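You operate a simulated robot arm through the tools that you are given. There is no shell and no other tool. Be economical: measure what you need, move in short steps, check, and stop when the job is done.

Carry out the task below with a simulated two-armed robot. There is one attempt and no reset: what you move stays moved.

## Task
Take the beige rag from the left end of the table and lay it out flat on the middle of the table.

Only the result counts: the job must be done as asked and must still hold three seconds after the hand-in. Knocking over, shifting, dropping, spilling or breaking anything else fails it.

## Robot
Two 7-joint arms with two-finger parallel grippers on one trunk, on a base that drives. Base frame: it is fixed to the floor where the robot stands at the start and does not move with it; the origin is under the middle of the robot, x ahead of it, y to its left, z up. Units: cm, rad, N and s.
The left shoulder is at the start at [7, 13, 116.2], the right one opposite. With the tool pointing down near the work surface each hand reaches from about 20 to 52 cm from the robot's upright axis, wherever it stands, measured 20 degrees to its own side. Places, roughly: beige rag [50, 10, 90]; middle of the table [70, 80, 90]. Payload 1.57 kg a hand.
Tool frame (each hand has its own): the origin (TCP) lies between the finger pads and is the grasp point; the fingertips stand 3 cm ahead of it; z points along the fingers, y is the line along which they close. The gripper opens to 8 cm. The fingers are 1.7 cm wide and 1.2 cm thick; the gripper's body (4 by 8.2 cm) begins 8 cm behind the TCP.
Orientation is told as [roll, pitch, yaw] about the base's x, y, z axes, in that order, counted from this pose: with the fingers straight down and closing along the base's y, the tool's x points along the base's -x, its y along +y and its z along -z.

## Interface
- The arms move only by the tool nudge_tool. It takes "left_plan", "right_plan" or both (then of equal length, played together; a hand with none holds still); each is a list of rows, each a list of 3 entries, a list of its own where there are three numbers: the gripper command, from -1 (fully open) to 1 (shut), values between in proportion, then the shift along the tool's x, y, z in cm, then the turn, a rotation vector about the tool's x, y, z in rad. In form: [[claw, [tx, ty, tz], [ax, ay, az]], ...]. A call has 1 to 12 rows; each row shifts and turns the commanded pose from where the row before left it, along the tool's axes as they then stand. A row lasts 0.2 s, in which the tool goes at most 5 cm and 0.15 rad; a call with a longer step from one row to the next is refused whole, and so is a gripper value outside its range. Where a pose cannot be reached the arm comes as near as it can. A force on the tool above 40 N (or 10 N above the force at the start of the call, whichever is more), or a blocked arm, ends the call early, and 0.2 s more pass. Each finger travels about 10.8 cm/s and halts on what it meets, pressing with about 25 N; the grip force reading is that of the motor and also rises with nothing between the fingers. The clock runs only during rows and for 0.2 s after the last one: add rows that do not move to give the fingers time. It gives the time, the measured TCP pose, the force on the tool (base axes), the opening and the grip force at its end, in the units of the frame above (readings bear some noise), with the torque about the TCP (base axes, N m) and any sound that the robot's microphone picked up.
- Cameras (640 x 400 px; columns grow to the right, rows downward): "scene" is now at [12.79, 2.17, 137.51]; the picture's right is [0.25, -0.97, 0.00], its down [-0.68, -0.18, -0.71] and it looks along [0.69, 0.18, -0.70] (base axes); focal length 288 px, centre (320, 200). "left" rides on the left gripper at [7.2, 0.7, -12.2] in its tool frame; the picture's right is [-0.09, 1.00, 0.00], its down [-0.84, -0.08, -0.54] and it looks along [-0.54, -0.05, 0.84] (tool axes); focal length 238 px, centre (320, 200). "right" rides on the right gripper at [7.2, -0.7, -12.2] in its tool frame; the picture's right is [0.09, 1.00, 0.00], its down [-0.84, 0.08, -0.54] and it looks along [-0.54, 0.05, 0.84] (tool axes); focal length 238 px, centre (320, 200). There is no depth. A picture from a camera that has moved, and an enlarged one, comes with that camera's place and axes in the base frame and with its lens.
- grab_frame(camera): a new picture of that camera. The clock stands still meanwhile.
- move_column(by): slides the trunk up (or, below 0, down) by that many cm; the arms and the scene camera ride with it, the base frame stays. It gives what a move gives, with no picture.
- roll_base(legs): drives the robot by 1 to 6 legs, each [ahead, left, turn to the left] in cm, cm and rad, along the robot's own axes; the way and the turn of a leg run together, so that a leg with both is an arc; at most 150 cm and 3.142 rad a leg. The arms and the cameras ride along, it lands a little off, and it stops where it bumps. It gives what a move gives.
- turn_head(pan, tilt): turns the head with the scene camera to pan (to the left, within 1.501 rad either way) and tilt (down, from -0.506 to 1.204), counted from straight ahead of the robot. It gives what a move gives.
- inspect(camera, box): a new picture of the part [left, top, right, bottom] of that camera's present view, enlarged. The clock stands still meanwhile.
- close_job(): hands the job in; it is judged then, once.

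Work in short steps. Places have to be worked out from the pictures, the camera data and where the tool is seen: move nearer, look again, correct. Check each grasp and each placing, and mend what went wrong. You have 120 turns and 108 pictures in all, those below and enlarged ones among them. Open the grippers and draw the arms clear of the work before you hand the job in, unless the task says otherwise; then end with one line.

The tools are called after "Call:" as a command line: name --argument value ..., lists and objects as JSON in quotes. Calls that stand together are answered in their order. nudge_tool: Moves the arms, as the interface text tells. Its arguments: {"type":"object","properties":{"left_plan":{"type":"array","items":{"type":"array"}},"right_plan":{"type":"array","items":{"type":"array"}}},"required":[]} The other tools are called the same way: move_column (by) slides the trunk up or down; roll_base (legs) drives the base; turn_head (pan, tilt) turns the head that bears the scene camera; grab_frame (camera) takes a picture; inspect (camera, box) takes an enlarged picture of a part of a camera's view; close_job () hands the job in.

At the start:

```text
t: 0.0
left_tcp_pos: [36.12, 28.71, 109.54]
left_tool_rot: [0.0, -0.001, 0.002]
left_contact_force: [-0.4, 0.9, -0.5]
left_moment: [0.02, 0.0, 0.0]
left_width: 8.03
left_grasp_force: 0.0
right_tcp_pos: [27.55, -3.4, 105.19]
right_tool_rot: [0.002, -0.001, 0.0]
right_contact_force: [-0.2, -0.6, 0.2]
right_moment: [-0.05, -0.01, 0.03]
right_width: 8.0
right_grasp_force: 0.1
trunk travel left (down, up): [-80.0, 14.0]
robot x, y, heading: [-0.26, 0.42, 0.001]
head pan, tilt: [0.253, 0.777]
```

scene: 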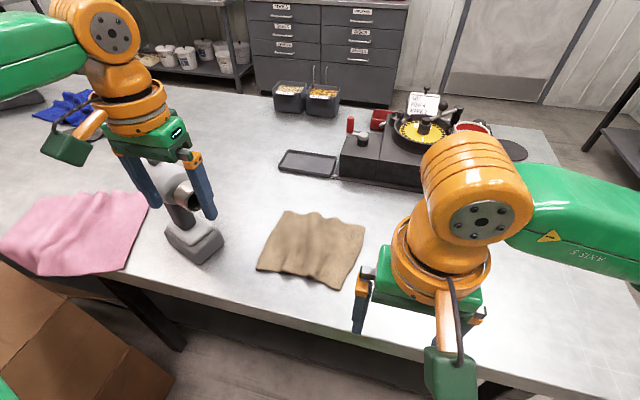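
right: 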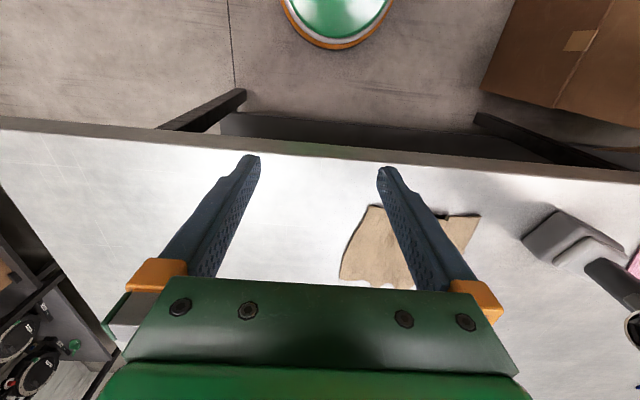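
left: 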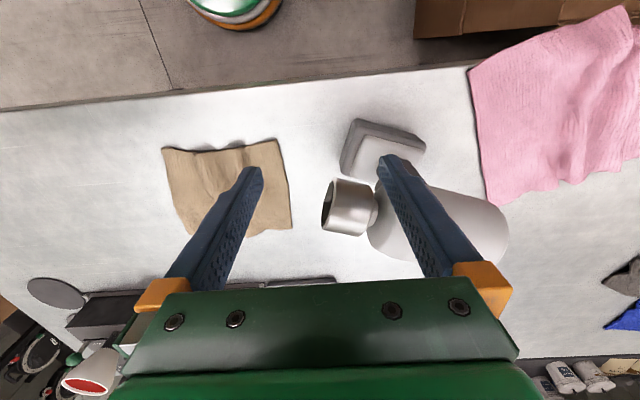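

I'll look left toward the middle of the table first.

Call:
turn_head --pan 1.0 --tilt 0.6

Call:
grab_frame --camera "scene"

Call:
inspect --camera "left" --box '[120, 100, 440, 300]'

```text
t: 1.1
left_tcp_pos: [36.1, 28.64, 109.57]
left_tool_rot: [0.0, 0.001, 0.001]
left_contact_force: [-0.6, -0.4, -0.1]
left_moment: [0.01, 0.01, -0.01]
left_width: 8.0
left_grasp_force: 0.1
right_tcp_pos: [27.57, -3.33, 105.05]
right_tool_rot: [0.001, 0.0, 0.0]
right_contact_force: [0.8, -0.3, 0.2]
right_moment: [-0.02, 0.0, 0.02]
right_width: 7.98
right_grasp_force: 0.0
trunk travel left (down, up): [-80.0, 14.0]
robot x, y, heading: [0.08, -0.19, 0.004]
head pan, tilt: [1.0, 0.6]
```

```text
104 pictures are left
camera scene: at [9.67, 7.55, 139.01], right [0.84, -0.54, 0.0], down [-0.31, -0.48, -0.82], along [0.45, 0.69, -0.57], focal length 288 px, centre (320, 200)
```

scene: 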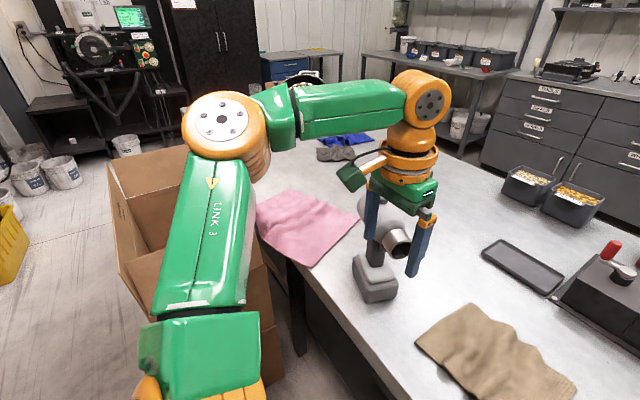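

```text
2.00 times, centred on (280, 200) of left
camera zoom: at [28.87, 29.21, 121.74], right [0.09, 1.0, 0.0], down [0.84, -0.08, 0.54], along [0.54, -0.05, -0.84], focal length 477 px, centre (400, 200)
```

zoom: 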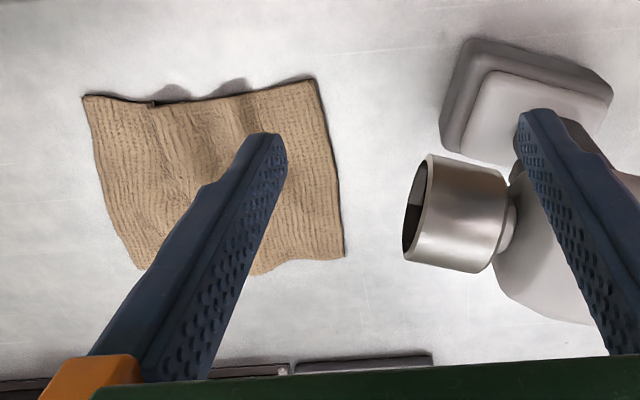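

Look at the carton on the floor to see what space there is for driving left.

Call:
turn_head --pan 0.9 --tilt 1.1

Call:
grab_frame --camera "scene"

Call:
turn_head --pan 1.45 --tilt 0.6

Call:
grab_frame --camera "scene"

```text
t: 2.0
left_tcp_pos: [36.0, 28.8, 109.56]
left_tool_rot: [0.0, 0.0, 0.003]
left_contact_force: [0.3, -0.5, 0.7]
left_moment: [0.01, -0.01, -0.01]
left_width: 7.99
left_grasp_force: 0.1
right_tcp_pos: [27.62, -3.42, 105.05]
right_tool_rot: [0.002, 0.001, 0.001]
right_contact_force: [-1.1, 0.2, -0.4]
right_moment: [0.02, 0.02, 0.0]
right_width: 7.98
right_grasp_force: 0.1
trunk travel left (down, up): [-80.0, 14.0]
robot x, y, heading: [-0.43, -0.11, 0.002]
head pan, tilt: [0.901, 1.1]
```

```text
102 pictures are left
camera scene: at [8.8, 5.08, 135.16], right [0.78, -0.62, 0.0], down [-0.55, -0.7, -0.45], along [0.28, 0.36, -0.89], focal length 288 px, centre (320, 200)
```

scene: 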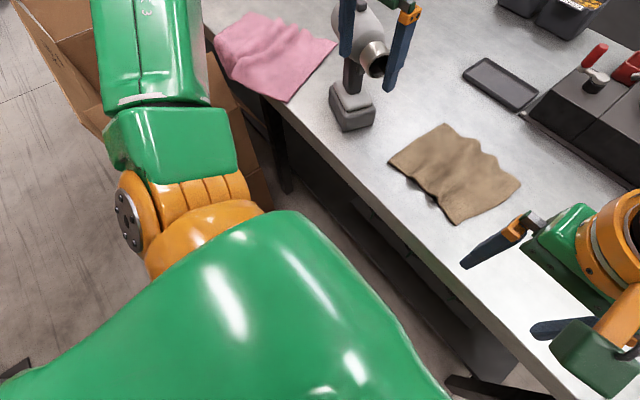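

```text
t: 3.0
left_tcp_pos: [36.04, 28.62, 109.56]
left_tool_rot: [0.0, 0.001, 0.0]
left_contact_force: [0.4, 1.5, 0.3]
left_moment: [0.0, -0.01, 0.04]
left_width: 8.02
left_grasp_force: 0.0
right_tcp_pos: [27.58, -3.45, 105.09]
right_tool_rot: [0.001, 0.0, 0.001]
right_contact_force: [0.0, 0.3, 0.4]
right_moment: [0.02, 0.0, 0.01]
right_width: 8.01
right_grasp_force: 0.1
trunk travel left (down, up): [-80.0, 14.0]
robot x, y, heading: [0.12, 0.3, 0.003]
head pan, tilt: [1.45, 0.6]
```

```text
101 pictures are left
camera scene: at [5.95, 8.88, 139.01], right [0.99, -0.12, 0.0], down [-0.07, -0.56, -0.82], along [0.1, 0.82, -0.57], focal length 288 px, centre (320, 200)
```

scene: 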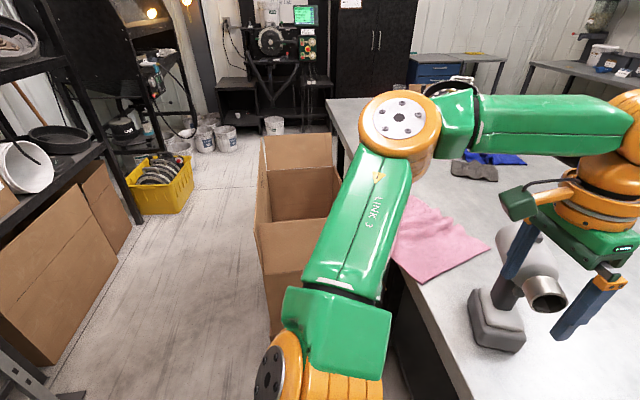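

The middle is ~60 cm to the left with a carton (front face at about y=93) limiting the drive. I check the base front and the space under the table edge.

Call:
turn_head --pan 0.35 --tilt 1.2

Call:
grab_frame --camera "scene"

Call:
inspect --camera "right" --box '[160, 0, 580, 200]'

Call:
inspect --camera "left" --box '[0, 0, 640, 200]'

```text
t: 4.3
left_tcp_pos: [36.03, 28.71, 109.59]
left_tool_rot: [0.001, 0.0, 0.002]
left_contact_force: [0.6, 0.0, -0.4]
left_moment: [-0.01, 0.03, 0.02]
left_width: 7.99
left_grasp_force: 0.1
right_tcp_pos: [27.63, -3.39, 105.14]
right_tool_rot: [0.001, 0.001, -0.001]
right_contact_force: [-0.4, 0.0, 0.5]
right_moment: [0.01, 0.03, 0.0]
right_width: 8.0
right_grasp_force: 0.2
trunk travel left (down, up): [-80.0, 14.0]
robot x, y, heading: [0.13, 0.18, -0.002]
head pan, tilt: [0.351, 1.201]
```

```text
100 pictures are left
camera scene: at [10.14, 2.05, 134.55], right [0.34, -0.94, 0.0], down [-0.87, -0.32, -0.36], along [0.34, 0.12, -0.93], focal length 288 px, centre (320, 200)
```

scene: 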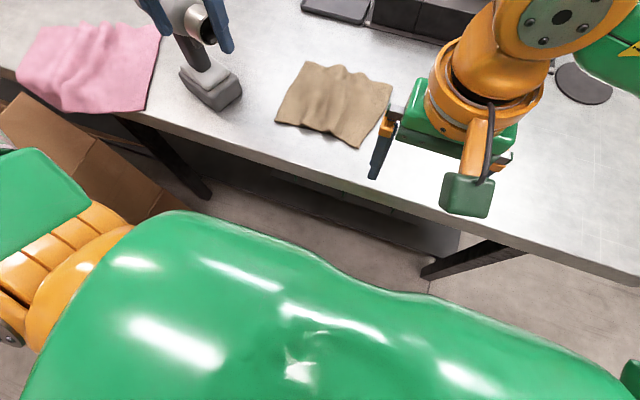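

```text
1.52 times, centred on (370, 100) of right
camera zoom: at [20.49, -4.02, 117.26], right [-0.09, 1.0, 0.0], down [0.84, 0.08, 0.54], along [0.54, 0.05, -0.84], focal length 363 px, centre (244, 352)
```

zoom: 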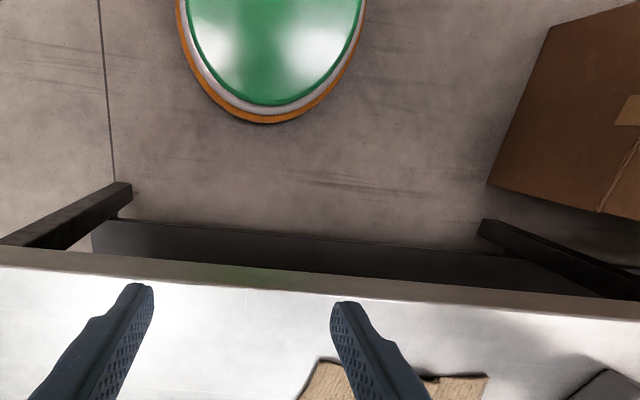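

```text
1.00 times, centred on (320, 100) of left (not enlarged: the box is as wide or as high as the picture)
camera zoom: at [28.87, 29.22, 121.73], right [0.09, 1.0, 0.0], down [0.84, -0.08, 0.54], along [0.54, -0.05, -0.84], focal length 238 px, centre (320, 300)
```

zoom: 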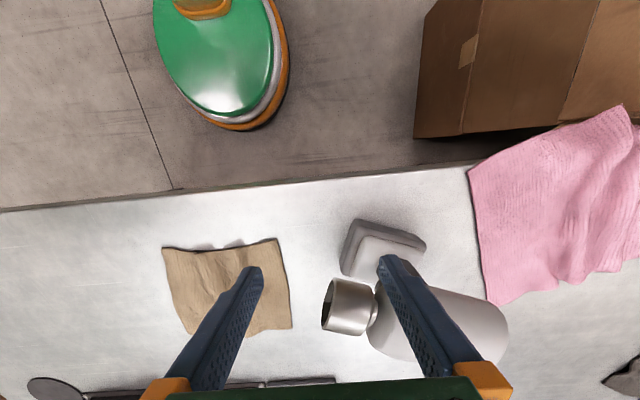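

The carton spans roughly x −5..30, y from 68, so from the near side I can only get to about y≈43. I check whether the far side of the table can be driven to.

Call:
turn_head --pan -0.5 --tilt 0.3

Call:
grab_frame --camera "scene"

Call:
turn_head --pan 0.5 --tilt 0.3

Call:
grab_frame --camera "scene"

Call:
turn_head --pan -1.4 --tilt 0.7

Call:
grab_frame --camera "scene"

```text
t: 5.5
left_tcp_pos: [36.13, 28.54, 109.67]
left_tool_rot: [0.001, 0.0, 0.001]
left_contact_force: [-0.2, -0.4, 0.4]
left_moment: [0.05, -0.03, 0.03]
left_width: 7.99
left_grasp_force: 0.1
right_tcp_pos: [27.59, -3.39, 105.11]
right_tool_rot: [-0.001, 0.0, -0.001]
right_contact_force: [0.4, 0.7, 0.2]
right_moment: [0.02, 0.01, 0.0]
right_width: 8.0
right_grasp_force: 0.0
trunk travel left (down, up): [-80.0, 14.0]
robot x, y, heading: [-0.2, -0.25, 0.0]
head pan, tilt: [-0.499, 0.3]
```

```text
97 pictures are left
camera scene: at [13.08, -4.33, 141.75], right [-0.48, -0.88, 0.0], down [-0.26, 0.14, -0.95], along [0.84, -0.46, -0.3], focal length 288 px, centre (320, 200)
```

scene: 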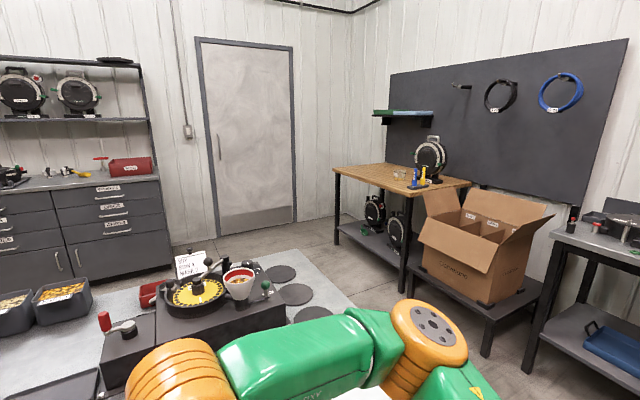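

```text
t: 6.8
left_tcp_pos: [36.05, 28.73, 109.6]
left_tool_rot: [0.001, 0.0, 0.002]
left_contact_force: [0.1, 0.3, 0.2]
left_moment: [-0.01, 0.0, -0.01]
left_width: 7.99
left_grasp_force: 0.0
right_tcp_pos: [27.5, -3.39, 105.0]
right_tool_rot: [-0.001, -0.001, 0.0]
right_contact_force: [-0.3, -0.3, -0.1]
right_moment: [0.02, -0.02, -0.01]
right_width: 8.0
right_grasp_force: 0.0
trunk travel left (down, up): [-80.0, 14.0]
robot x, y, heading: [-0.22, -0.16, 0.003]
head pan, tilt: [0.499, 0.3]
```

```text
96 pictures are left
camera scene: at [13.09, 4.58, 141.76], right [0.48, -0.88, 0.0], down [-0.26, -0.14, -0.96], along [0.84, 0.46, -0.3], focal length 288 px, centre (320, 200)
```

scene: 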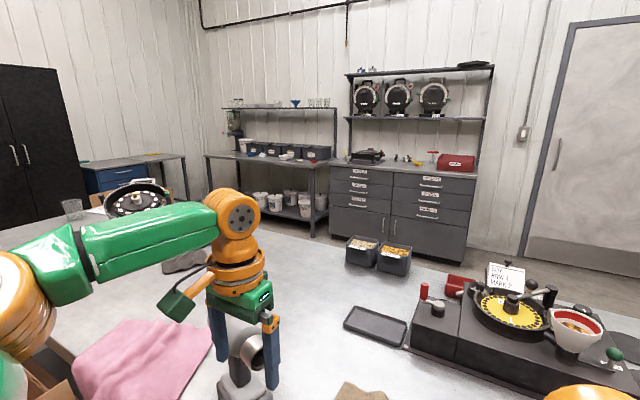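

```text
t: 8.7
left_tcp_pos: [36.09, 28.81, 109.58]
left_tool_rot: [0.001, 0.0, 0.001]
left_contact_force: [-0.1, 0.3, 0.3]
left_moment: [0.0, -0.01, 0.0]
left_width: 7.99
left_grasp_force: 0.0
right_tcp_pos: [27.51, -3.4, 105.06]
right_tool_rot: [-0.001, 0.001, 0.0]
right_contact_force: [-0.3, 0.8, 0.1]
right_moment: [0.01, 0.05, 0.0]
right_width: 8.01
right_grasp_force: 0.0
trunk travel left (down, up): [-80.0, 14.0]
robot x, y, heading: [-0.32, -0.07, 0.001]
head pan, tilt: [-1.4, 0.7]
```

```text
95 pictures are left
camera scene: at [6.34, -8.25, 138.15], right [-0.99, -0.17, 0.0], down [-0.11, 0.63, -0.77], along [0.13, -0.75, -0.64], focal length 288 px, centre (320, 200)
```

scene: 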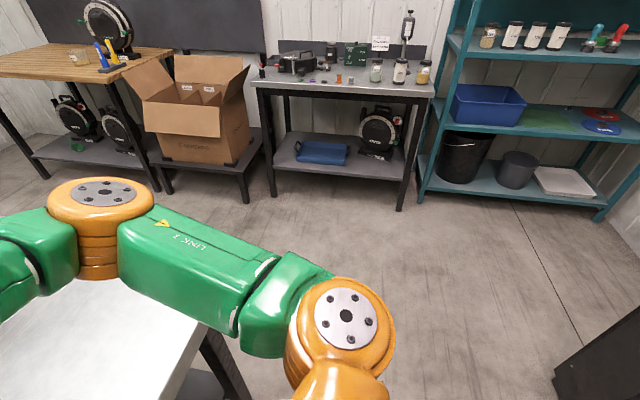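

The far side is wide open (cabinets ~x=300, far edge ~110), so I can place from there, about 50 cm from the axis. First I pick the rag: near corners judged at about [39,5] and [39,21]; I bring both hands above its near edge.

Call:
nudge_tool --left_plan '[[-0.2, [0, 0, -4], [0, 0, 0]], [-0.2, [0, -3, 0], [0, 0, 0]], [-0.2, [0, -3, 0], [0, 0, 0]], [-0.2, [-1, -3.5, 0], [0, 0, 0]], [-0.2, [-1, 0, 0], [0, 0, 0]], [-0.2, [0, 0, 0], [0, 0, 0]]]' --right_plan '[[-0.2, [0, 0, 0], [0, 0, 0]], [-0.2, [-4, 3, 0], [0, 0, 0]], [-0.2, [-4, 3, 0], [0, 0, 0]], [-0.2, [-2, 3, 0], [0, 0, 0]], [-0.2, [-2, 0.5, 0], [0, 0, 0]], [-0.2, [0, 0, 0], [0, 0, 0]]]'

Call:
turn_head --pan 0.2 --tilt 0.9

Call:
grab_frame --camera "scene"

Call:
grab_frame --camera "left"

Call:
grab_frame --camera "right"

```text
t: 10.1
left_tcp_pos: [38.11, 19.18, 113.59]
left_tool_rot: [0.0, -0.002, 0.002]
left_contact_force: [0.5, 0.5, 0.8]
left_moment: [0.0, 0.01, 0.02]
left_width: 4.8
left_grasp_force: 0.2
right_tcp_pos: [39.38, 6.2, 104.93]
right_tool_rot: [-0.001, 0.0, 0.003]
right_contact_force: [0.1, -1.2, 0.1]
right_moment: [-0.01, 0.01, 0.0]
right_width: 4.8
right_grasp_force: 0.1
trunk travel left (down, up): [-80.0, 14.0]
robot x, y, heading: [-0.13, -0.15, 0.001]
head pan, tilt: [-1.4, 0.7]
```

```text
t: 11.7
left_tcp_pos: [38.14, 19.18, 113.51]
left_tool_rot: [-0.001, -0.002, 0.003]
left_contact_force: [0.5, -0.6, -0.4]
left_moment: [-0.01, 0.03, 0.02]
left_width: 4.79
left_grasp_force: 0.1
right_tcp_pos: [39.35, 6.13, 104.99]
right_tool_rot: [0.0, -0.001, 0.0]
right_contact_force: [0.1, 0.0, 0.5]
right_moment: [-0.03, 0.02, -0.03]
right_width: 4.82
right_grasp_force: 0.1
trunk travel left (down, up): [-80.0, 14.0]
robot x, y, heading: [0.15, 0.04, -0.002]
head pan, tilt: [0.201, 0.901]
```

```text
94 pictures are left
camera scene: at [12.29, 1.62, 136.53], right [0.2, -0.98, 0.0], down [-0.77, -0.16, -0.62], along [0.61, 0.12, -0.78], focal length 288 px, centre (320, 200)
```

scene: 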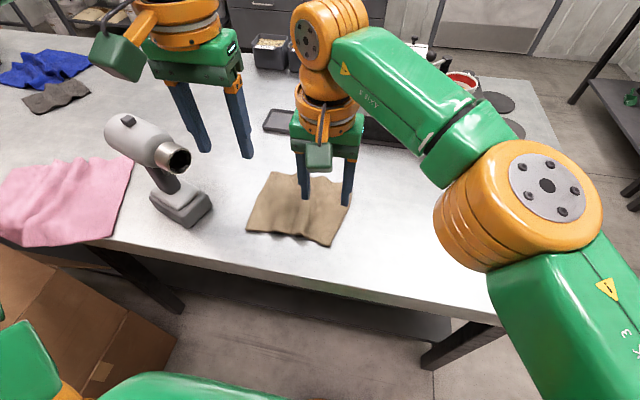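

```text
93 pictures are left
camera left: at [30.83, 19.78, 125.62], right [0.09, 1.0, 0.0], down [0.84, -0.08, 0.54], along [0.54, -0.05, -0.84], focal length 238 px, centre (320, 200)
```

left: 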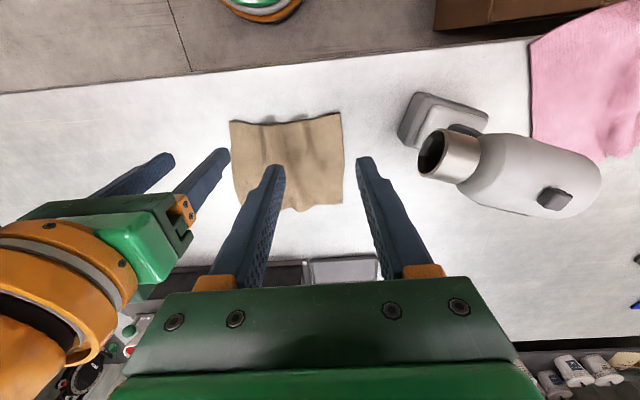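

```text
92 pictures are left
camera right: at [32.3, 5.51, 117.24], right [-0.09, 1.0, 0.0], down [0.84, 0.08, 0.54], along [0.54, 0.05, -0.84], focal length 238 px, centre (320, 200)
```

right: 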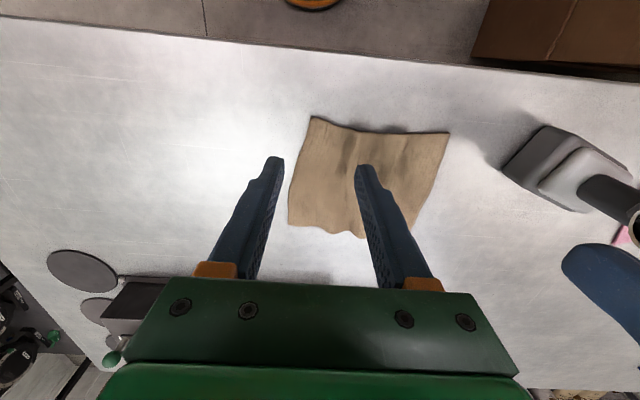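

Rag's near edge: corners about [39,5.5] and [39,21.7]. I lower both hands over points [40.3,7.5] and [40.3,19.5] with ~3 cm opening, stopping just above the table.

Call:
nudge_tool --left_plan '[[0.25, [-1, 0.3, 0], [0, 0, 0]], [0.25, [-1.2, 0, 0], [0, 0, 0]], [0.25, [0, 0, 4], [0, 0, 0]], [0.25, [0, 0, 4], [0, 0, 0]], [0.25, [0, 0, 4], [0, 0, 0]], [0.25, [0, 0, 4], [0, 0, 0]], [0.25, [0, 0, 2.5], [0, 0, 0]], [0.25, [0, 0, 0], [0, 0, 0]]]' --right_plan '[[0.25, [-0.5, 0.7, 0], [0, 0, 0]], [0.25, [-0.5, 0.6, 0], [0, 0, 0]], [0.25, [0, 0, 2], [0, 0, 0]], [0.25, [0, 0, 2], [0, 0, 0]], [0.25, [0, 0, 2], [0, 0, 0]], [0.25, [0, 0, 2], [0, 0, 0]], [0.25, [0, 0, 2], [0, 0, 0]], [0.25, [0, 0, 0], [0, 0, 0]]]'

Call:
grab_frame --camera "scene"

Call:
grab_frame --camera "left"

Call:
grab_frame --camera "right"

```text
t: 13.5
left_tcp_pos: [40.25, 19.44, 95.16]
left_tool_rot: [0.0, -0.001, 0.001]
left_contact_force: [-0.4, 0.8, 0.5]
left_moment: [-0.01, 0.0, 0.0]
left_width: 2.98
left_grasp_force: 0.1
left hand out of reach, approached as far as the arm can: row 2
right_tcp_pos: [39.73, 6.32, 94.96]
right_tool_rot: [0.001, 0.001, -0.001]
right_contact_force: [-0.1, -0.2, 0.1]
right_moment: [0.02, -0.03, -0.02]
right_width: 3.0
right_grasp_force: 0.0
right hand out of reach, approached as far as the arm can: row 1, 2
trunk travel left (down, up): [-80.0, 14.0]
robot x, y, heading: [0.02, -0.05, 0.004]
head pan, tilt: [0.201, 0.901]
```

```text
91 pictures are left
camera scene: at [12.25, 1.62, 136.54], right [0.2, -0.98, 0.0], down [-0.77, -0.16, -0.62], along [0.61, 0.12, -0.78], focal length 288 px, centre (320, 200)
```

scene: 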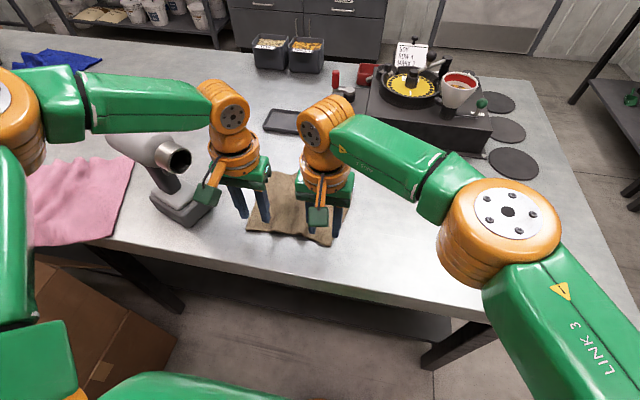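

```text
90 pictures are left
camera left: at [32.99, 19.91, 107.32], right [0.09, 1.0, 0.0], down [0.84, -0.08, 0.54], along [0.54, -0.05, -0.84], focal length 238 px, centre (320, 200)
```

left: 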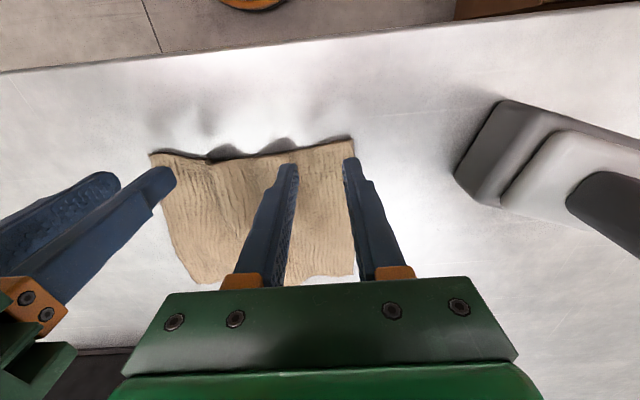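

```text
89 pictures are left
camera right: at [32.67, 5.71, 107.16], right [-0.09, 1.0, 0.0], down [0.84, 0.08, 0.54], along [0.54, 0.05, -0.84], focal length 238 px, centre (320, 200)
```

right: 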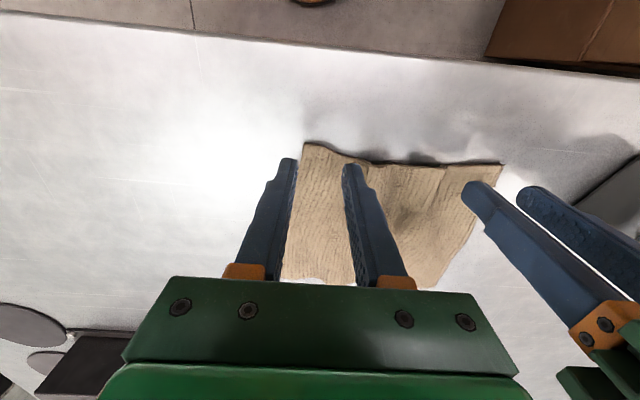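

Left fingers straddle the cloth well; the right outer finger is just off the side edge, so I shift it 0.9 cm left and lower both until light contact.

Call:
nudge_tool --left_plan '[[0.25, [0, 0, 0], [0, 0, 0]], [0.25, [0, 0, 0], [0, 0, 0]], [0.25, [0, 0, 1], [0, 0, 0]], [0.25, [0, 0, 0.7], [0, 0, 0]], [0.25, [0, 0, 0.5], [0, 0, 0]], [0.25, [0, 0, 0], [0, 0, 0]]]' --right_plan '[[0.25, [0, 0.5, 0], [0, 0, 0]], [0.25, [0, 0.4, 0], [0, 0, 0]], [0.25, [0, 0, 1], [0, 0, 0]], [0.25, [0, 0, 0.6], [0, 0, 0]], [0.25, [0, 0, 0.4], [0, 0, 0]], [0.25, [0, 0, 0], [0, 0, 0]]]'

Call:
inspect --camera "left" --box '[120, 100, 440, 300]'

Call:
inspect --camera "right" --box '[200, 100, 520, 300]'

```text
t: 14.9
left_tcp_pos: [40.15, 19.47, 92.98]
left_tool_rot: [0.001, 0.0, 0.0]
left_contact_force: [-0.2, 0.5, 0.1]
left_moment: [0.0, -0.02, 0.0]
left_width: 3.01
left_grasp_force: 0.1
right_tcp_pos: [39.67, 7.19, 93.04]
right_tool_rot: [0.001, 0.001, -0.001]
right_contact_force: [-0.3, 0.5, 0.2]
right_moment: [-0.01, 0.04, 0.01]
right_width: 2.98
right_grasp_force: 0.1
trunk travel left (down, up): [-80.0, 14.0]
robot x, y, heading: [-0.35, 0.11, 0.005]
head pan, tilt: [0.201, 0.901]
```

```text
2.00 times, centred on (280, 200) of left
camera zoom: at [33.03, 20.0, 105.05], right [0.09, 1.0, 0.0], down [0.84, -0.08, 0.54], along [0.54, -0.05, -0.84], focal length 477 px, centre (400, 200)
```

zoom: 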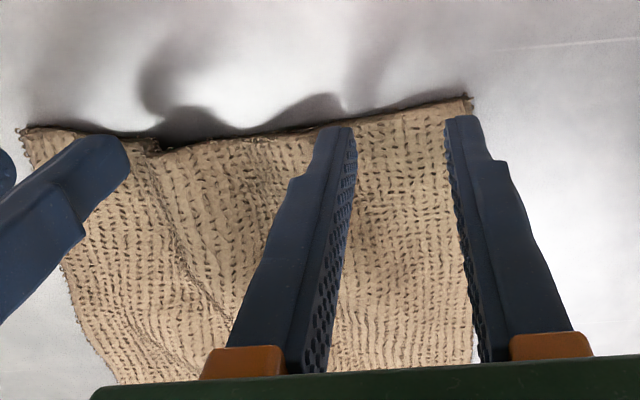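

```text
2.00 times, centred on (360, 200) of right
camera zoom: at [32.7, 6.56, 105.19], right [-0.09, 1.0, 0.0], down [0.84, 0.08, 0.54], along [0.54, 0.05, -0.84], focal length 477 px, centre (240, 200)
```

zoom: 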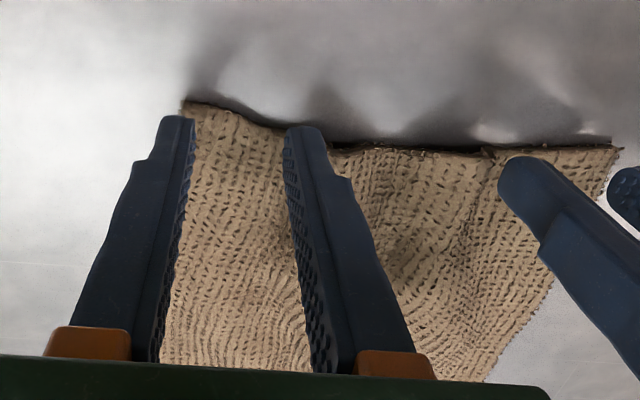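

No contact yet; outer fingers sit at the side edges. I lower gently further.

Call:
nudge_tool --left_plan '[[0.25, [0, 0, 0.4], [0, 0, 0]], [0.25, [0, 0, 0.4], [0, 0, 0]], [0.25, [0, 0, 0.3], [0, 0, 0]]]' --right_plan '[[0.25, [0, 0.2, 0.4], [0, 0, 0]], [0.25, [0, 0, 0.4], [0, 0, 0]], [0.25, [0, 0, 0.3], [0, 0, 0]]]'

```text
t: 15.7
left_tcp_pos: [40.27, 19.34, 91.85]
left_tool_rot: [0.0, -0.001, 0.001]
left_contact_force: [-0.3, -0.1, -0.5]
left_moment: [-0.03, -0.01, -0.01]
left_width: 3.02
left_grasp_force: 0.0
right_tcp_pos: [39.89, 7.39, 91.87]
right_tool_rot: [0.001, 0.0, -0.002]
right_contact_force: [0.4, 0.3, -0.8]
right_moment: [0.02, -0.03, -0.02]
right_width: 2.98
right_grasp_force: 0.1
trunk travel left (down, up): [-80.0, 14.0]
robot x, y, heading: [0.22, 0.19, 0.005]
head pan, tilt: [0.201, 0.901]
```

Still free of contact at tips z≈88.9; I go on in small steps.

Call:
nudge_tool --left_plan '[[0.25, [0, 0, 0.3], [0, 0, 0]], [0.25, [0, 0, 0.3], [0, 0, 0]], [0.25, [0, 0, 0.3], [0, 0, 0]]]' --right_plan '[[0.25, [0, 0, 0.3], [0, 0, 0]], [0.25, [0, 0, 0.3], [0, 0, 0]], [0.25, [0, 0, 0.3], [0, 0, 0]]]'

Call:
inspect --camera "right" --box '[200, 100, 520, 300]'

```text
t: 16.5
left_tcp_pos: [39.75, 19.54, 91.22]
left_tool_rot: [0.002, -0.008, 0.001]
left_contact_force: [-0.5, 0.2, 5.6]
left_moment: [0.01, -0.05, -0.02]
left_width: 2.99
left_grasp_force: 0.1
left hand out of reach, approached as far as the arm can: row 3
right_tcp_pos: [39.57, 7.31, 91.25]
right_tool_rot: [0.001, -0.006, 0.001]
right_contact_force: [3.3, 0.8, 16.4]
right_moment: [0.04, -0.23, 0.02]
right_width: 3.0
right_grasp_force: 0.2
trunk travel left (down, up): [-80.0, 14.0]
robot x, y, heading: [-0.14, -0.16, 0.004]
head pan, tilt: [0.201, 0.901]
```

```text
2.00 times, centred on (360, 200) of right
camera zoom: at [32.39, 6.64, 103.37], right [-0.09, 1.0, 0.0], down [0.83, 0.08, 0.55], along [0.54, 0.05, -0.84], focal length 477 px, centre (240, 200)
```

zoom: 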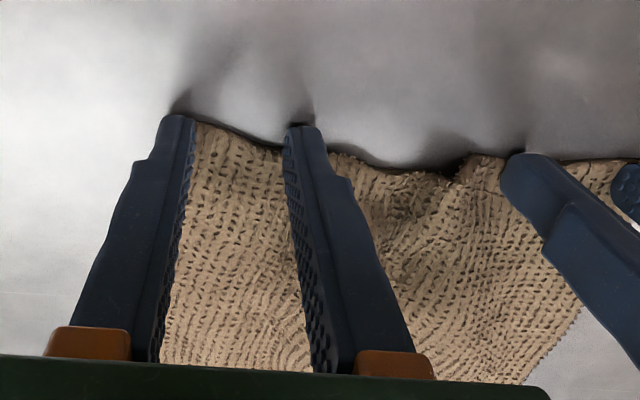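

Both hands press on the cloth (table top ≈ z 88.3). I close the grippers.

Call:
nudge_tool --left_plan '[[0.6, [0, 0, 0], [0, 0, 0]], [0.8, [0, 0, 0], [0, 0, 0]], [1, [0, 0, 0], [0, 0, 0]], [1, [0, 0, 0], [0, 0, 0]], [1, [0, 0, 0], [0, 0, 0]]]' --right_plan '[[0.6, [0, 0, 0], [0, 0, 0]], [0.8, [0, 0, 0], [0, 0, 0]], [1, [0, 0, 0], [0, 0, 0]], [1, [0, 0, 0], [0, 0, 0]], [1, [0, 0, 0], [0, 0, 0]]]'

Call:
inspect --camera "right" --box '[200, 100, 520, 300]'

Call:
inspect --camera "left" --box '[120, 100, 440, 300]'

```text
t: 17.7
left_tcp_pos: [39.72, 19.57, 91.34]
left_tool_rot: [0.0, -0.009, 0.002]
left_contact_force: [0.1, -0.3, 5.0]
left_moment: [0.02, -0.09, 0.02]
left_width: 0.29
left_grasp_force: 24.4
right_tcp_pos: [39.48, 7.38, 91.2]
right_tool_rot: [0.004, -0.004, 0.0]
right_contact_force: [0.1, 0.3, 22.9]
right_moment: [0.03, -0.12, 0.06]
right_width: 0.01
right_grasp_force: 21.4
trunk travel left (down, up): [-80.0, 14.0]
robot x, y, heading: [-0.25, -0.09, 0.0]
head pan, tilt: [0.201, 0.901]
```

```text
2.00 times, centred on (360, 200) of right
camera zoom: at [32.22, 6.64, 103.37], right [-0.09, 1.0, 0.0], down [0.83, 0.08, 0.55], along [0.54, 0.05, -0.84], focal length 477 px, centre (240, 200)
```

zoom: 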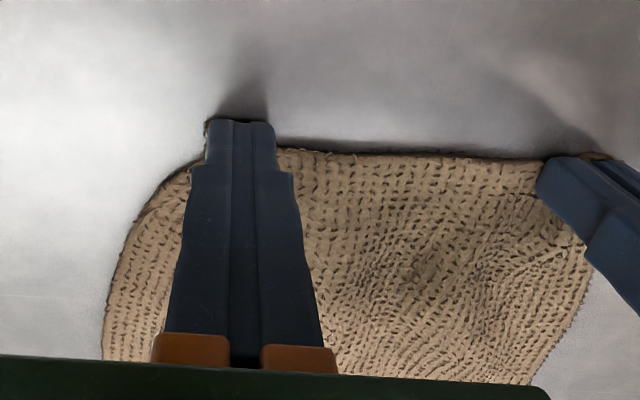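

```text
2.00 times, centred on (280, 200) of left
camera zoom: at [32.35, 20.04, 103.42], right [0.09, 1.0, 0.0], down [0.83, -0.08, 0.55], along [0.55, -0.05, -0.84], focal length 477 px, centre (400, 200)
```

zoom: 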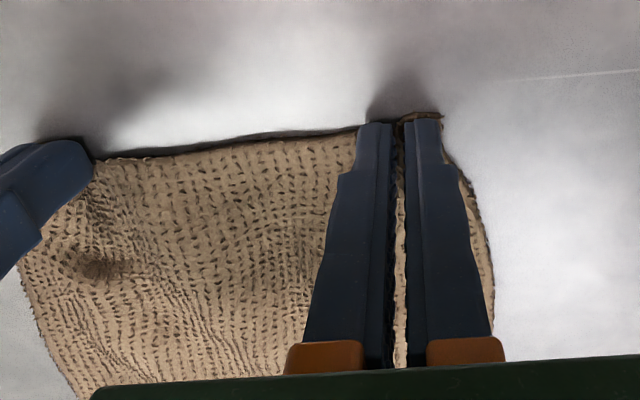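

Left seems to hold a fold (0.29 cm); right reads 0.01, doubtful. I lift both a little to test.

Call:
nudge_tool --left_plan '[[1, [0, 0, -1], [0, 0, 0]], [1, [0, 0, -1], [0, 0, 0]], [1, [0, 0, -1], [0, 0, 0]], [1, [0, 0, -1], [0, 0, 0]]]' --right_plan '[[1, [0, 0, -1], [0, 0, 0]], [1, [0, 0, -1], [0, 0, 0]], [1, [0, 0, -1], [0, 0, 0]], [1, [0, 0, -1], [0, 0, 0]]]'

Call:
grab_frame --camera "right"

Call:
grab_frame --camera "left"

```text
t: 18.7
left_tcp_pos: [40.06, 19.7, 95.05]
left_tool_rot: [0.001, 0.0, 0.002]
left_contact_force: [-0.3, -0.8, -0.5]
left_moment: [0.0, -0.04, 0.01]
left_width: 0.3
left_grasp_force: 24.4
right_tcp_pos: [39.79, 7.39, 95.08]
right_tool_rot: [-0.002, 0.001, 0.001]
right_contact_force: [0.3, -0.3, 0.2]
right_moment: [-0.03, -0.06, 0.0]
right_width: 0.0
right_grasp_force: 21.1
trunk travel left (down, up): [-80.0, 14.0]
robot x, y, heading: [-0.18, 0.14, -0.0]
head pan, tilt: [0.201, 0.901]
```

```text
83 pictures are left
camera right: at [32.72, 6.75, 107.22], right [-0.09, 1.0, 0.0], down [0.84, 0.08, 0.54], along [0.54, 0.05, -0.84], focal length 238 px, centre (320, 200)
```

right: 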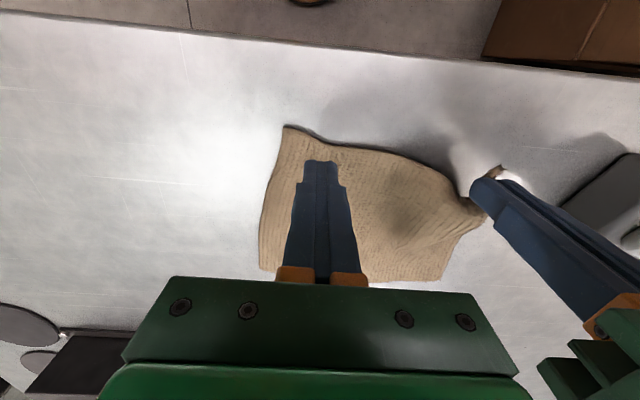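

```text
82 pictures are left
camera left: at [32.8, 20.18, 107.23], right [0.09, 1.0, 0.0], down [0.84, -0.08, 0.54], along [0.54, -0.05, -0.84], focal length 238 px, centre (320, 200)
```

left: 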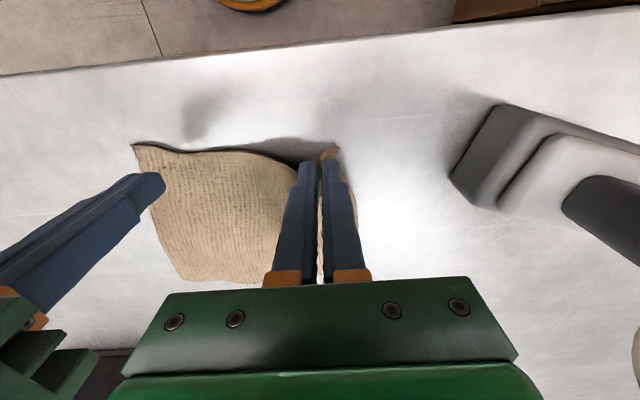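

Left holds, right slipped. I lower the left again to relax the cloth, and re-grip with the right, wider and slightly deeper from the edge.

Call:
nudge_tool --left_plan '[[1, [0, 0, 1], [0, 0, 0]], [1, [0, 0, 1], [0, 0, 0]], [1, [0, 0, 0.8], [0, 0, 0]], [1, [0, 0, 0], [0, 0, 0]], [1, [0, 0, 0], [0, 0, 0]], [1, [0, 0, 0], [0, 0, 0]]]' --right_plan '[[0.5, [0, 0, 0], [0, 0, 0]], [0.1, [0, -0.4, 0], [0, 0, 0]], [0.1, [-0.3, 0, 0.5], [0, 0, 0]], [0.1, [0, 0, 1], [0, 0, 0]], [0.1, [0, 0, 0.7], [0, 0, 0]], [0.1, [0, 0, 0.4], [0, 0, 0]]]'

Call:
inspect --camera "right" --box '[200, 100, 520, 300]'

```text
t: 20.1
left_tcp_pos: [40.03, 19.74, 92.16]
left_tool_rot: [0.002, 0.0, 0.002]
left_contact_force: [-0.5, 0.7, -0.5]
left_moment: [-0.02, -0.01, 0.02]
left_width: 0.32
left_grasp_force: 24.1
right_tcp_pos: [40.01, 6.93, 92.39]
right_tool_rot: [0.0, 0.0, 0.0]
right_contact_force: [-0.1, 0.0, 0.4]
right_moment: [0.04, 0.04, -0.03]
right_width: 3.61
right_grasp_force: 0.0
trunk travel left (down, up): [-80.0, 14.0]
robot x, y, heading: [0.1, -0.08, -0.001]
head pan, tilt: [0.201, 0.901]
```

```text
2.00 times, centred on (360, 200) of right
camera zoom: at [32.99, 6.35, 104.58], right [-0.09, 1.0, 0.0], down [0.84, 0.08, 0.54], along [0.54, 0.05, -0.84], focal length 477 px, centre (240, 200)
```

zoom: 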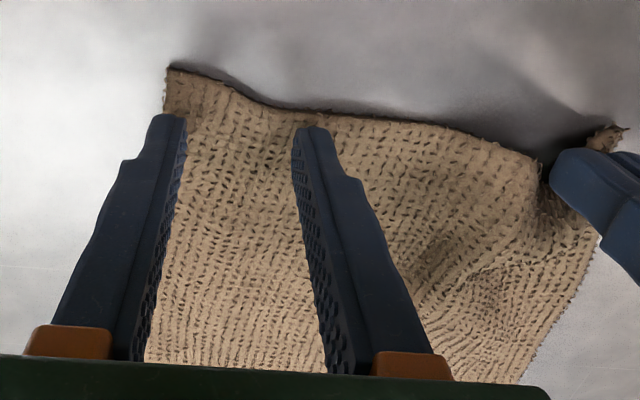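

Fingers are over the near-right corner, 1.5 cm in from the edge. Lower to light contact and close.

Call:
nudge_tool --right_plan '[[0.1, [0.5, 0.1, 0.4], [0, 0, 0]], [0.1, [0, 0, 0.4], [0, 0, 0]], [0.1, [0, 0, 0.25], [0, 0, 0]], [0.4, [0, 0, 0], [0, 0, 0]], [0.6, [0, 0, 0], [0, 0, 0]], [0.8, [0, 0, -0.1], [0, 0, 0]], [1, [0, 0, -0.1], [0, 0, 0]], [1, [0, 0, 0], [0, 0, 0]], [1, [0, 0, 0], [0, 0, 0]]]'

Call:
inspect --camera "right" --box '[200, 100, 520, 300]'

```text
t: 22.1
left_tcp_pos: [40.09, 19.69, 92.23]
left_tool_rot: [0.001, -0.001, 0.001]
left_contact_force: [0.0, -0.4, -0.2]
left_moment: [0.0, 0.0, 0.03]
left_width: 0.31
left_grasp_force: 24.1
right_tcp_pos: [39.67, 7.19, 91.61]
right_tool_rot: [-0.002, -0.001, 0.0]
right_contact_force: [0.2, -1.0, 0.3]
right_moment: [0.01, -0.01, 0.01]
right_width: 0.03
right_grasp_force: 21.2
trunk travel left (down, up): [-80.0, 14.0]
robot x, y, heading: [-0.29, -0.05, -0.003]
head pan, tilt: [0.201, 0.901]
```

```text
2.00 times, centred on (360, 200) of right
camera zoom: at [32.53, 6.46, 103.78], right [-0.09, 1.0, 0.0], down [0.84, 0.08, 0.54], along [0.54, 0.05, -0.84], focal length 477 px, centre (240, 200)
```

zoom: 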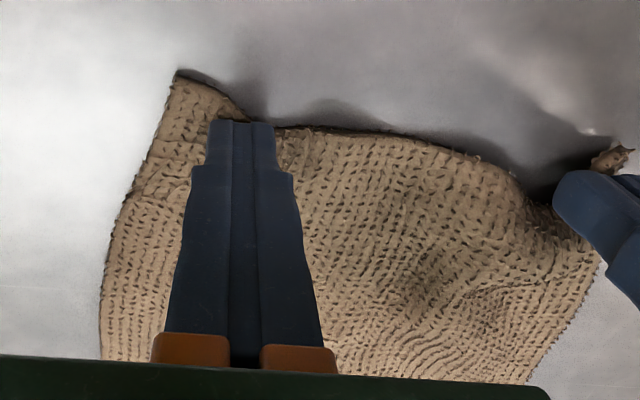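

The fold slipped out again. I try with the outer finger fully outside the side edge so that it scoops the edge inwards, with firmer contact.

Call:
nudge_tool --right_plan '[[0.7, [0, 0, -0.5], [0, 0, 0]], [0.3, [0, 0, -1], [0, 0, 0]], [0.0, [0, -0.5, -0.5], [0, 0, 0]], [0.0, [-0.5, -0.3, 0], [0, 0, 0]], [0.0, [0, 0, 1], [0, 0, 0]], [0.0, [0, 0, 0.7], [0, 0, 0]], [0.0, [0, 0, 0.4], [0, 0, 0]], [0.0, [0, 0, 0.3], [0, 0, 0]]]'

Call:
inspect --camera "right" --box '[200, 100, 520, 300]'

```text
t: 23.9
left_tcp_pos: [39.99, 19.53, 92.37]
left_tool_rot: [-0.001, -0.003, 0.001]
left_contact_force: [0.0, -0.7, -0.4]
left_moment: [-0.01, -0.01, 0.1]
left_width: 0.26
left_grasp_force: 24.0
right_tcp_pos: [40.02, 6.3, 91.32]
right_tool_rot: [0.002, -0.003, 0.0]
right_contact_force: [0.9, 0.6, 9.0]
right_moment: [0.05, -0.06, 0.02]
right_width: 4.01
right_grasp_force: 0.0
trunk travel left (down, up): [-80.0, 14.0]
robot x, y, heading: [0.27, -0.14, 0.001]
head pan, tilt: [0.201, 0.901]
```

```text
2.00 times, centred on (360, 200) of right
camera zoom: at [32.91, 5.6, 103.48], right [-0.09, 1.0, 0.0], down [0.84, 0.08, 0.54], along [0.54, 0.05, -0.84], focal length 477 px, centre (240, 200)
```

zoom: 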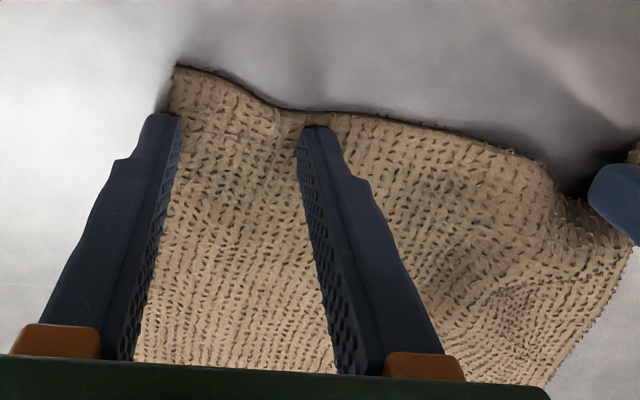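

Outer finger is just outside the edge with 9 N contact. Close slowly.

Call:
nudge_tool --right_plan '[[0.2, [0, 0, 0], [0, 0, 0]], [0.35, [0, 0, 0], [0, 0, 0]], [0.5, [0, 0, 0], [0, 0, 0]], [0.65, [0, 0, 0], [0, 0, 0]], [0.8, [0, 0, 0], [0, 0, 0]], [0.9, [0, 0, 0], [0, 0, 0]], [1, [0, 0, 0], [0, 0, 0]], [1, [0, 0, 0], [0, 0, 0]], [1, [0, 0, 0], [0, 0, 0]]]'

Call:
inspect --camera "right" --box '[200, 100, 520, 300]'

```text
t: 25.9
left_tcp_pos: [39.83, 19.59, 92.44]
left_tool_rot: [-0.001, -0.004, 0.002]
left_contact_force: [-0.4, -0.6, -0.5]
left_moment: [0.0, 0.02, 0.0]
left_width: 0.28
left_grasp_force: 24.0
right_tcp_pos: [40.01, 6.31, 91.4]
right_tool_rot: [0.0, -0.002, 0.001]
right_contact_force: [0.1, 0.0, 13.2]
right_moment: [0.05, -0.02, 0.03]
right_width: 0.28
right_grasp_force: 24.2
trunk travel left (down, up): [-80.0, 14.0]
robot x, y, heading: [-0.13, -0.0, 0.0]
head pan, tilt: [0.201, 0.901]
```

```text
2.00 times, centred on (360, 200) of right
camera zoom: at [32.81, 5.62, 103.48], right [-0.09, 1.0, 0.0], down [0.84, 0.08, 0.54], along [0.54, 0.05, -0.84], focal length 477 px, centre (240, 200)
```

zoom: 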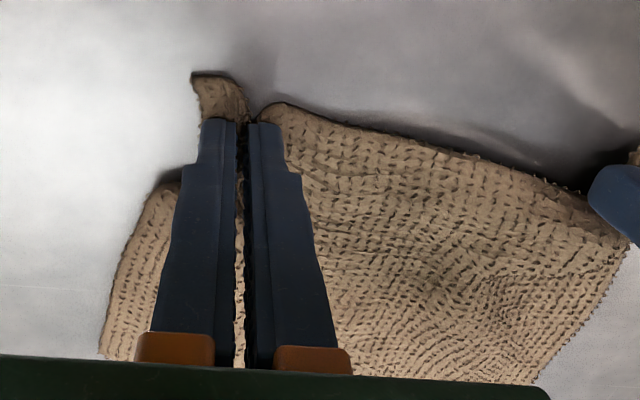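

Both now hold (0.28 cm each). I lift both together, drawing slightly back toward the robot.

Call:
nudge_tool --left_plan '[[1, [0, 0, -1], [0, 0, 0]], [1, [0, 0, -2], [0, 0, 0]], [1, [0.5, 0, -2], [0, 0, 0]], [1, [1, 0, -2], [0, 0, 0]], [1, [1, 0, -2], [0, 0, 0]], [1, [1, 0, -2], [0, 0, 0]], [1, [1, 0, -2], [0, 0, 0]], [1, [1, 0, -2], [0, 0, 0]], [1, [1, 0, -2], [0, 0, 0]], [1, [1, 0, -2], [0, 0, 0]], [1, [0, 0, 0], [0, 0, 0]]]' --right_plan '[[1, [0, 0, -2], [0, 0, 0]], [1, [0, 0, -2], [0, 0, 0]], [1, [0.5, 0, -2], [0, 0, 0]], [1, [1, 0, -2], [0, 0, 0]], [1, [1, 0, -2], [0, 0, 0]], [1, [1, 0, -2], [0, 0, 0]], [1, [1, 0, -2], [0, 0, 0]], [1, [1, 0, -2], [0, 0, 0]], [1, [1, 0, -2], [0, 0, 0]], [1, [1, 0, -2], [0, 0, 0]], [1, [0, 0, 0], [0, 0, 0]]]'

Call:
grab_frame --camera "scene"

Call:
grab_frame --camera "left"

Call:
grab_frame --camera "right"

```text
t: 28.3
left_tcp_pos: [32.61, 19.65, 111.23]
left_tool_rot: [0.0, 0.001, 0.003]
left_contact_force: [-0.6, 0.6, -0.8]
left_moment: [-0.05, -0.01, 0.03]
left_width: 0.29
left_grasp_force: 23.7
right_tcp_pos: [32.46, 6.38, 111.3]
right_tool_rot: [-0.001, 0.0, 0.0]
right_contact_force: [1.1, 0.2, -0.4]
right_moment: [0.0, 0.02, 0.03]
right_width: 0.25
right_grasp_force: 23.9
trunk travel left (down, up): [-80.0, 14.0]
robot x, y, heading: [-0.06, 0.12, -0.003]
head pan, tilt: [0.201, 0.901]
```

```text
77 pictures are left
camera scene: at [12.32, 1.63, 136.53], right [0.2, -0.98, 0.0], down [-0.77, -0.16, -0.62], along [0.61, 0.12, -0.78], focal length 288 px, centre (320, 200)
```

scene: 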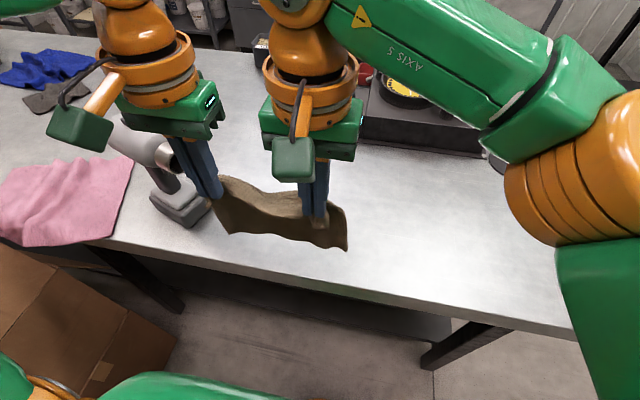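

```text
76 pictures are left
camera left: at [25.35, 20.12, 123.42], right [0.09, 1.0, 0.0], down [0.84, -0.08, 0.54], along [0.54, -0.05, -0.84], focal length 238 px, centre (320, 200)
```

left: 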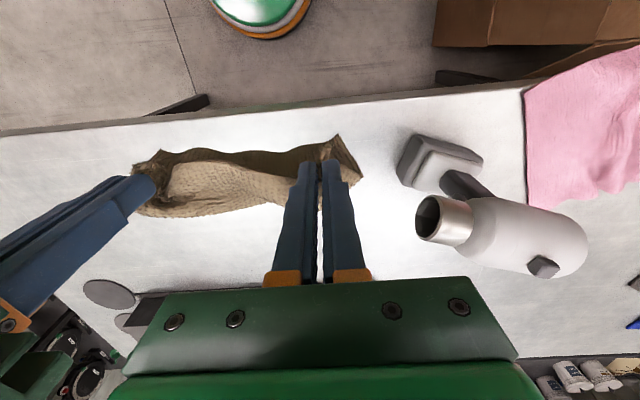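

```text
75 pictures are left
camera right: at [25.38, 5.64, 123.41], right [-0.09, 1.0, 0.0], down [0.84, 0.08, 0.54], along [0.54, 0.05, -0.84], focal length 238 px, centre (320, 200)
```

right: 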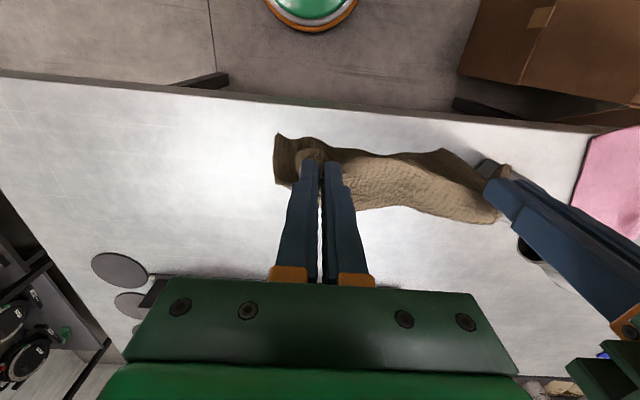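

The cloth hangs between both hands nicely. Raise the trunk for clearance, then drive right, clear of the table's right end.

Call:
move_column --by 13.5

Call:
turn_head --pan -0.9 --tilt 0.7

Call:
grab_frame --camera "scene"

```text
t: 30.0
left_tcp_pos: [32.66, 19.67, 124.79]
left_tool_rot: [0.001, 0.0, 0.002]
left_contact_force: [0.4, -0.5, -0.5]
left_moment: [-0.01, 0.0, 0.01]
left_width: 0.27
left_grasp_force: 24.4
right_tcp_pos: [32.45, 6.3, 124.76]
right_tool_rot: [0.0, 0.0, -0.001]
right_contact_force: [0.2, -0.2, -0.6]
right_moment: [-0.01, -0.05, 0.02]
right_width: 0.24
right_grasp_force: 23.9
trunk travel left (down, up): [-93.5, 0.5]
robot x, y, heading: [0.13, 0.07, -0.001]
head pan, tilt: [0.201, 0.901]
```

```text
t: 31.3
left_tcp_pos: [32.6, 19.63, 124.79]
left_tool_rot: [0.001, 0.0, 0.002]
left_contact_force: [0.2, 0.2, -1.4]
left_moment: [-0.03, -0.03, 0.02]
left_width: 0.28
left_grasp_force: 24.2
right_tcp_pos: [32.47, 6.29, 124.69]
right_tool_rot: [0.0, 0.0, -0.002]
right_contact_force: [0.2, 0.3, -0.6]
right_moment: [0.02, -0.02, -0.02]
right_width: 0.25
right_grasp_force: 24.2
trunk travel left (down, up): [-93.5, 0.5]
robot x, y, heading: [0.24, 0.05, -0.002]
head pan, tilt: [-0.901, 0.7]
```

```text
74 pictures are left
camera scene: at [10.17, -6.52, 151.65], right [-0.78, -0.62, 0.0], down [-0.4, 0.5, -0.76], along [0.48, -0.6, -0.64], focal length 288 px, centre (320, 200)
```

scene: 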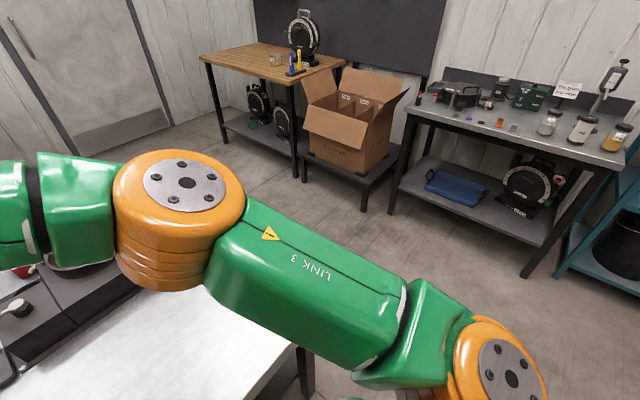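

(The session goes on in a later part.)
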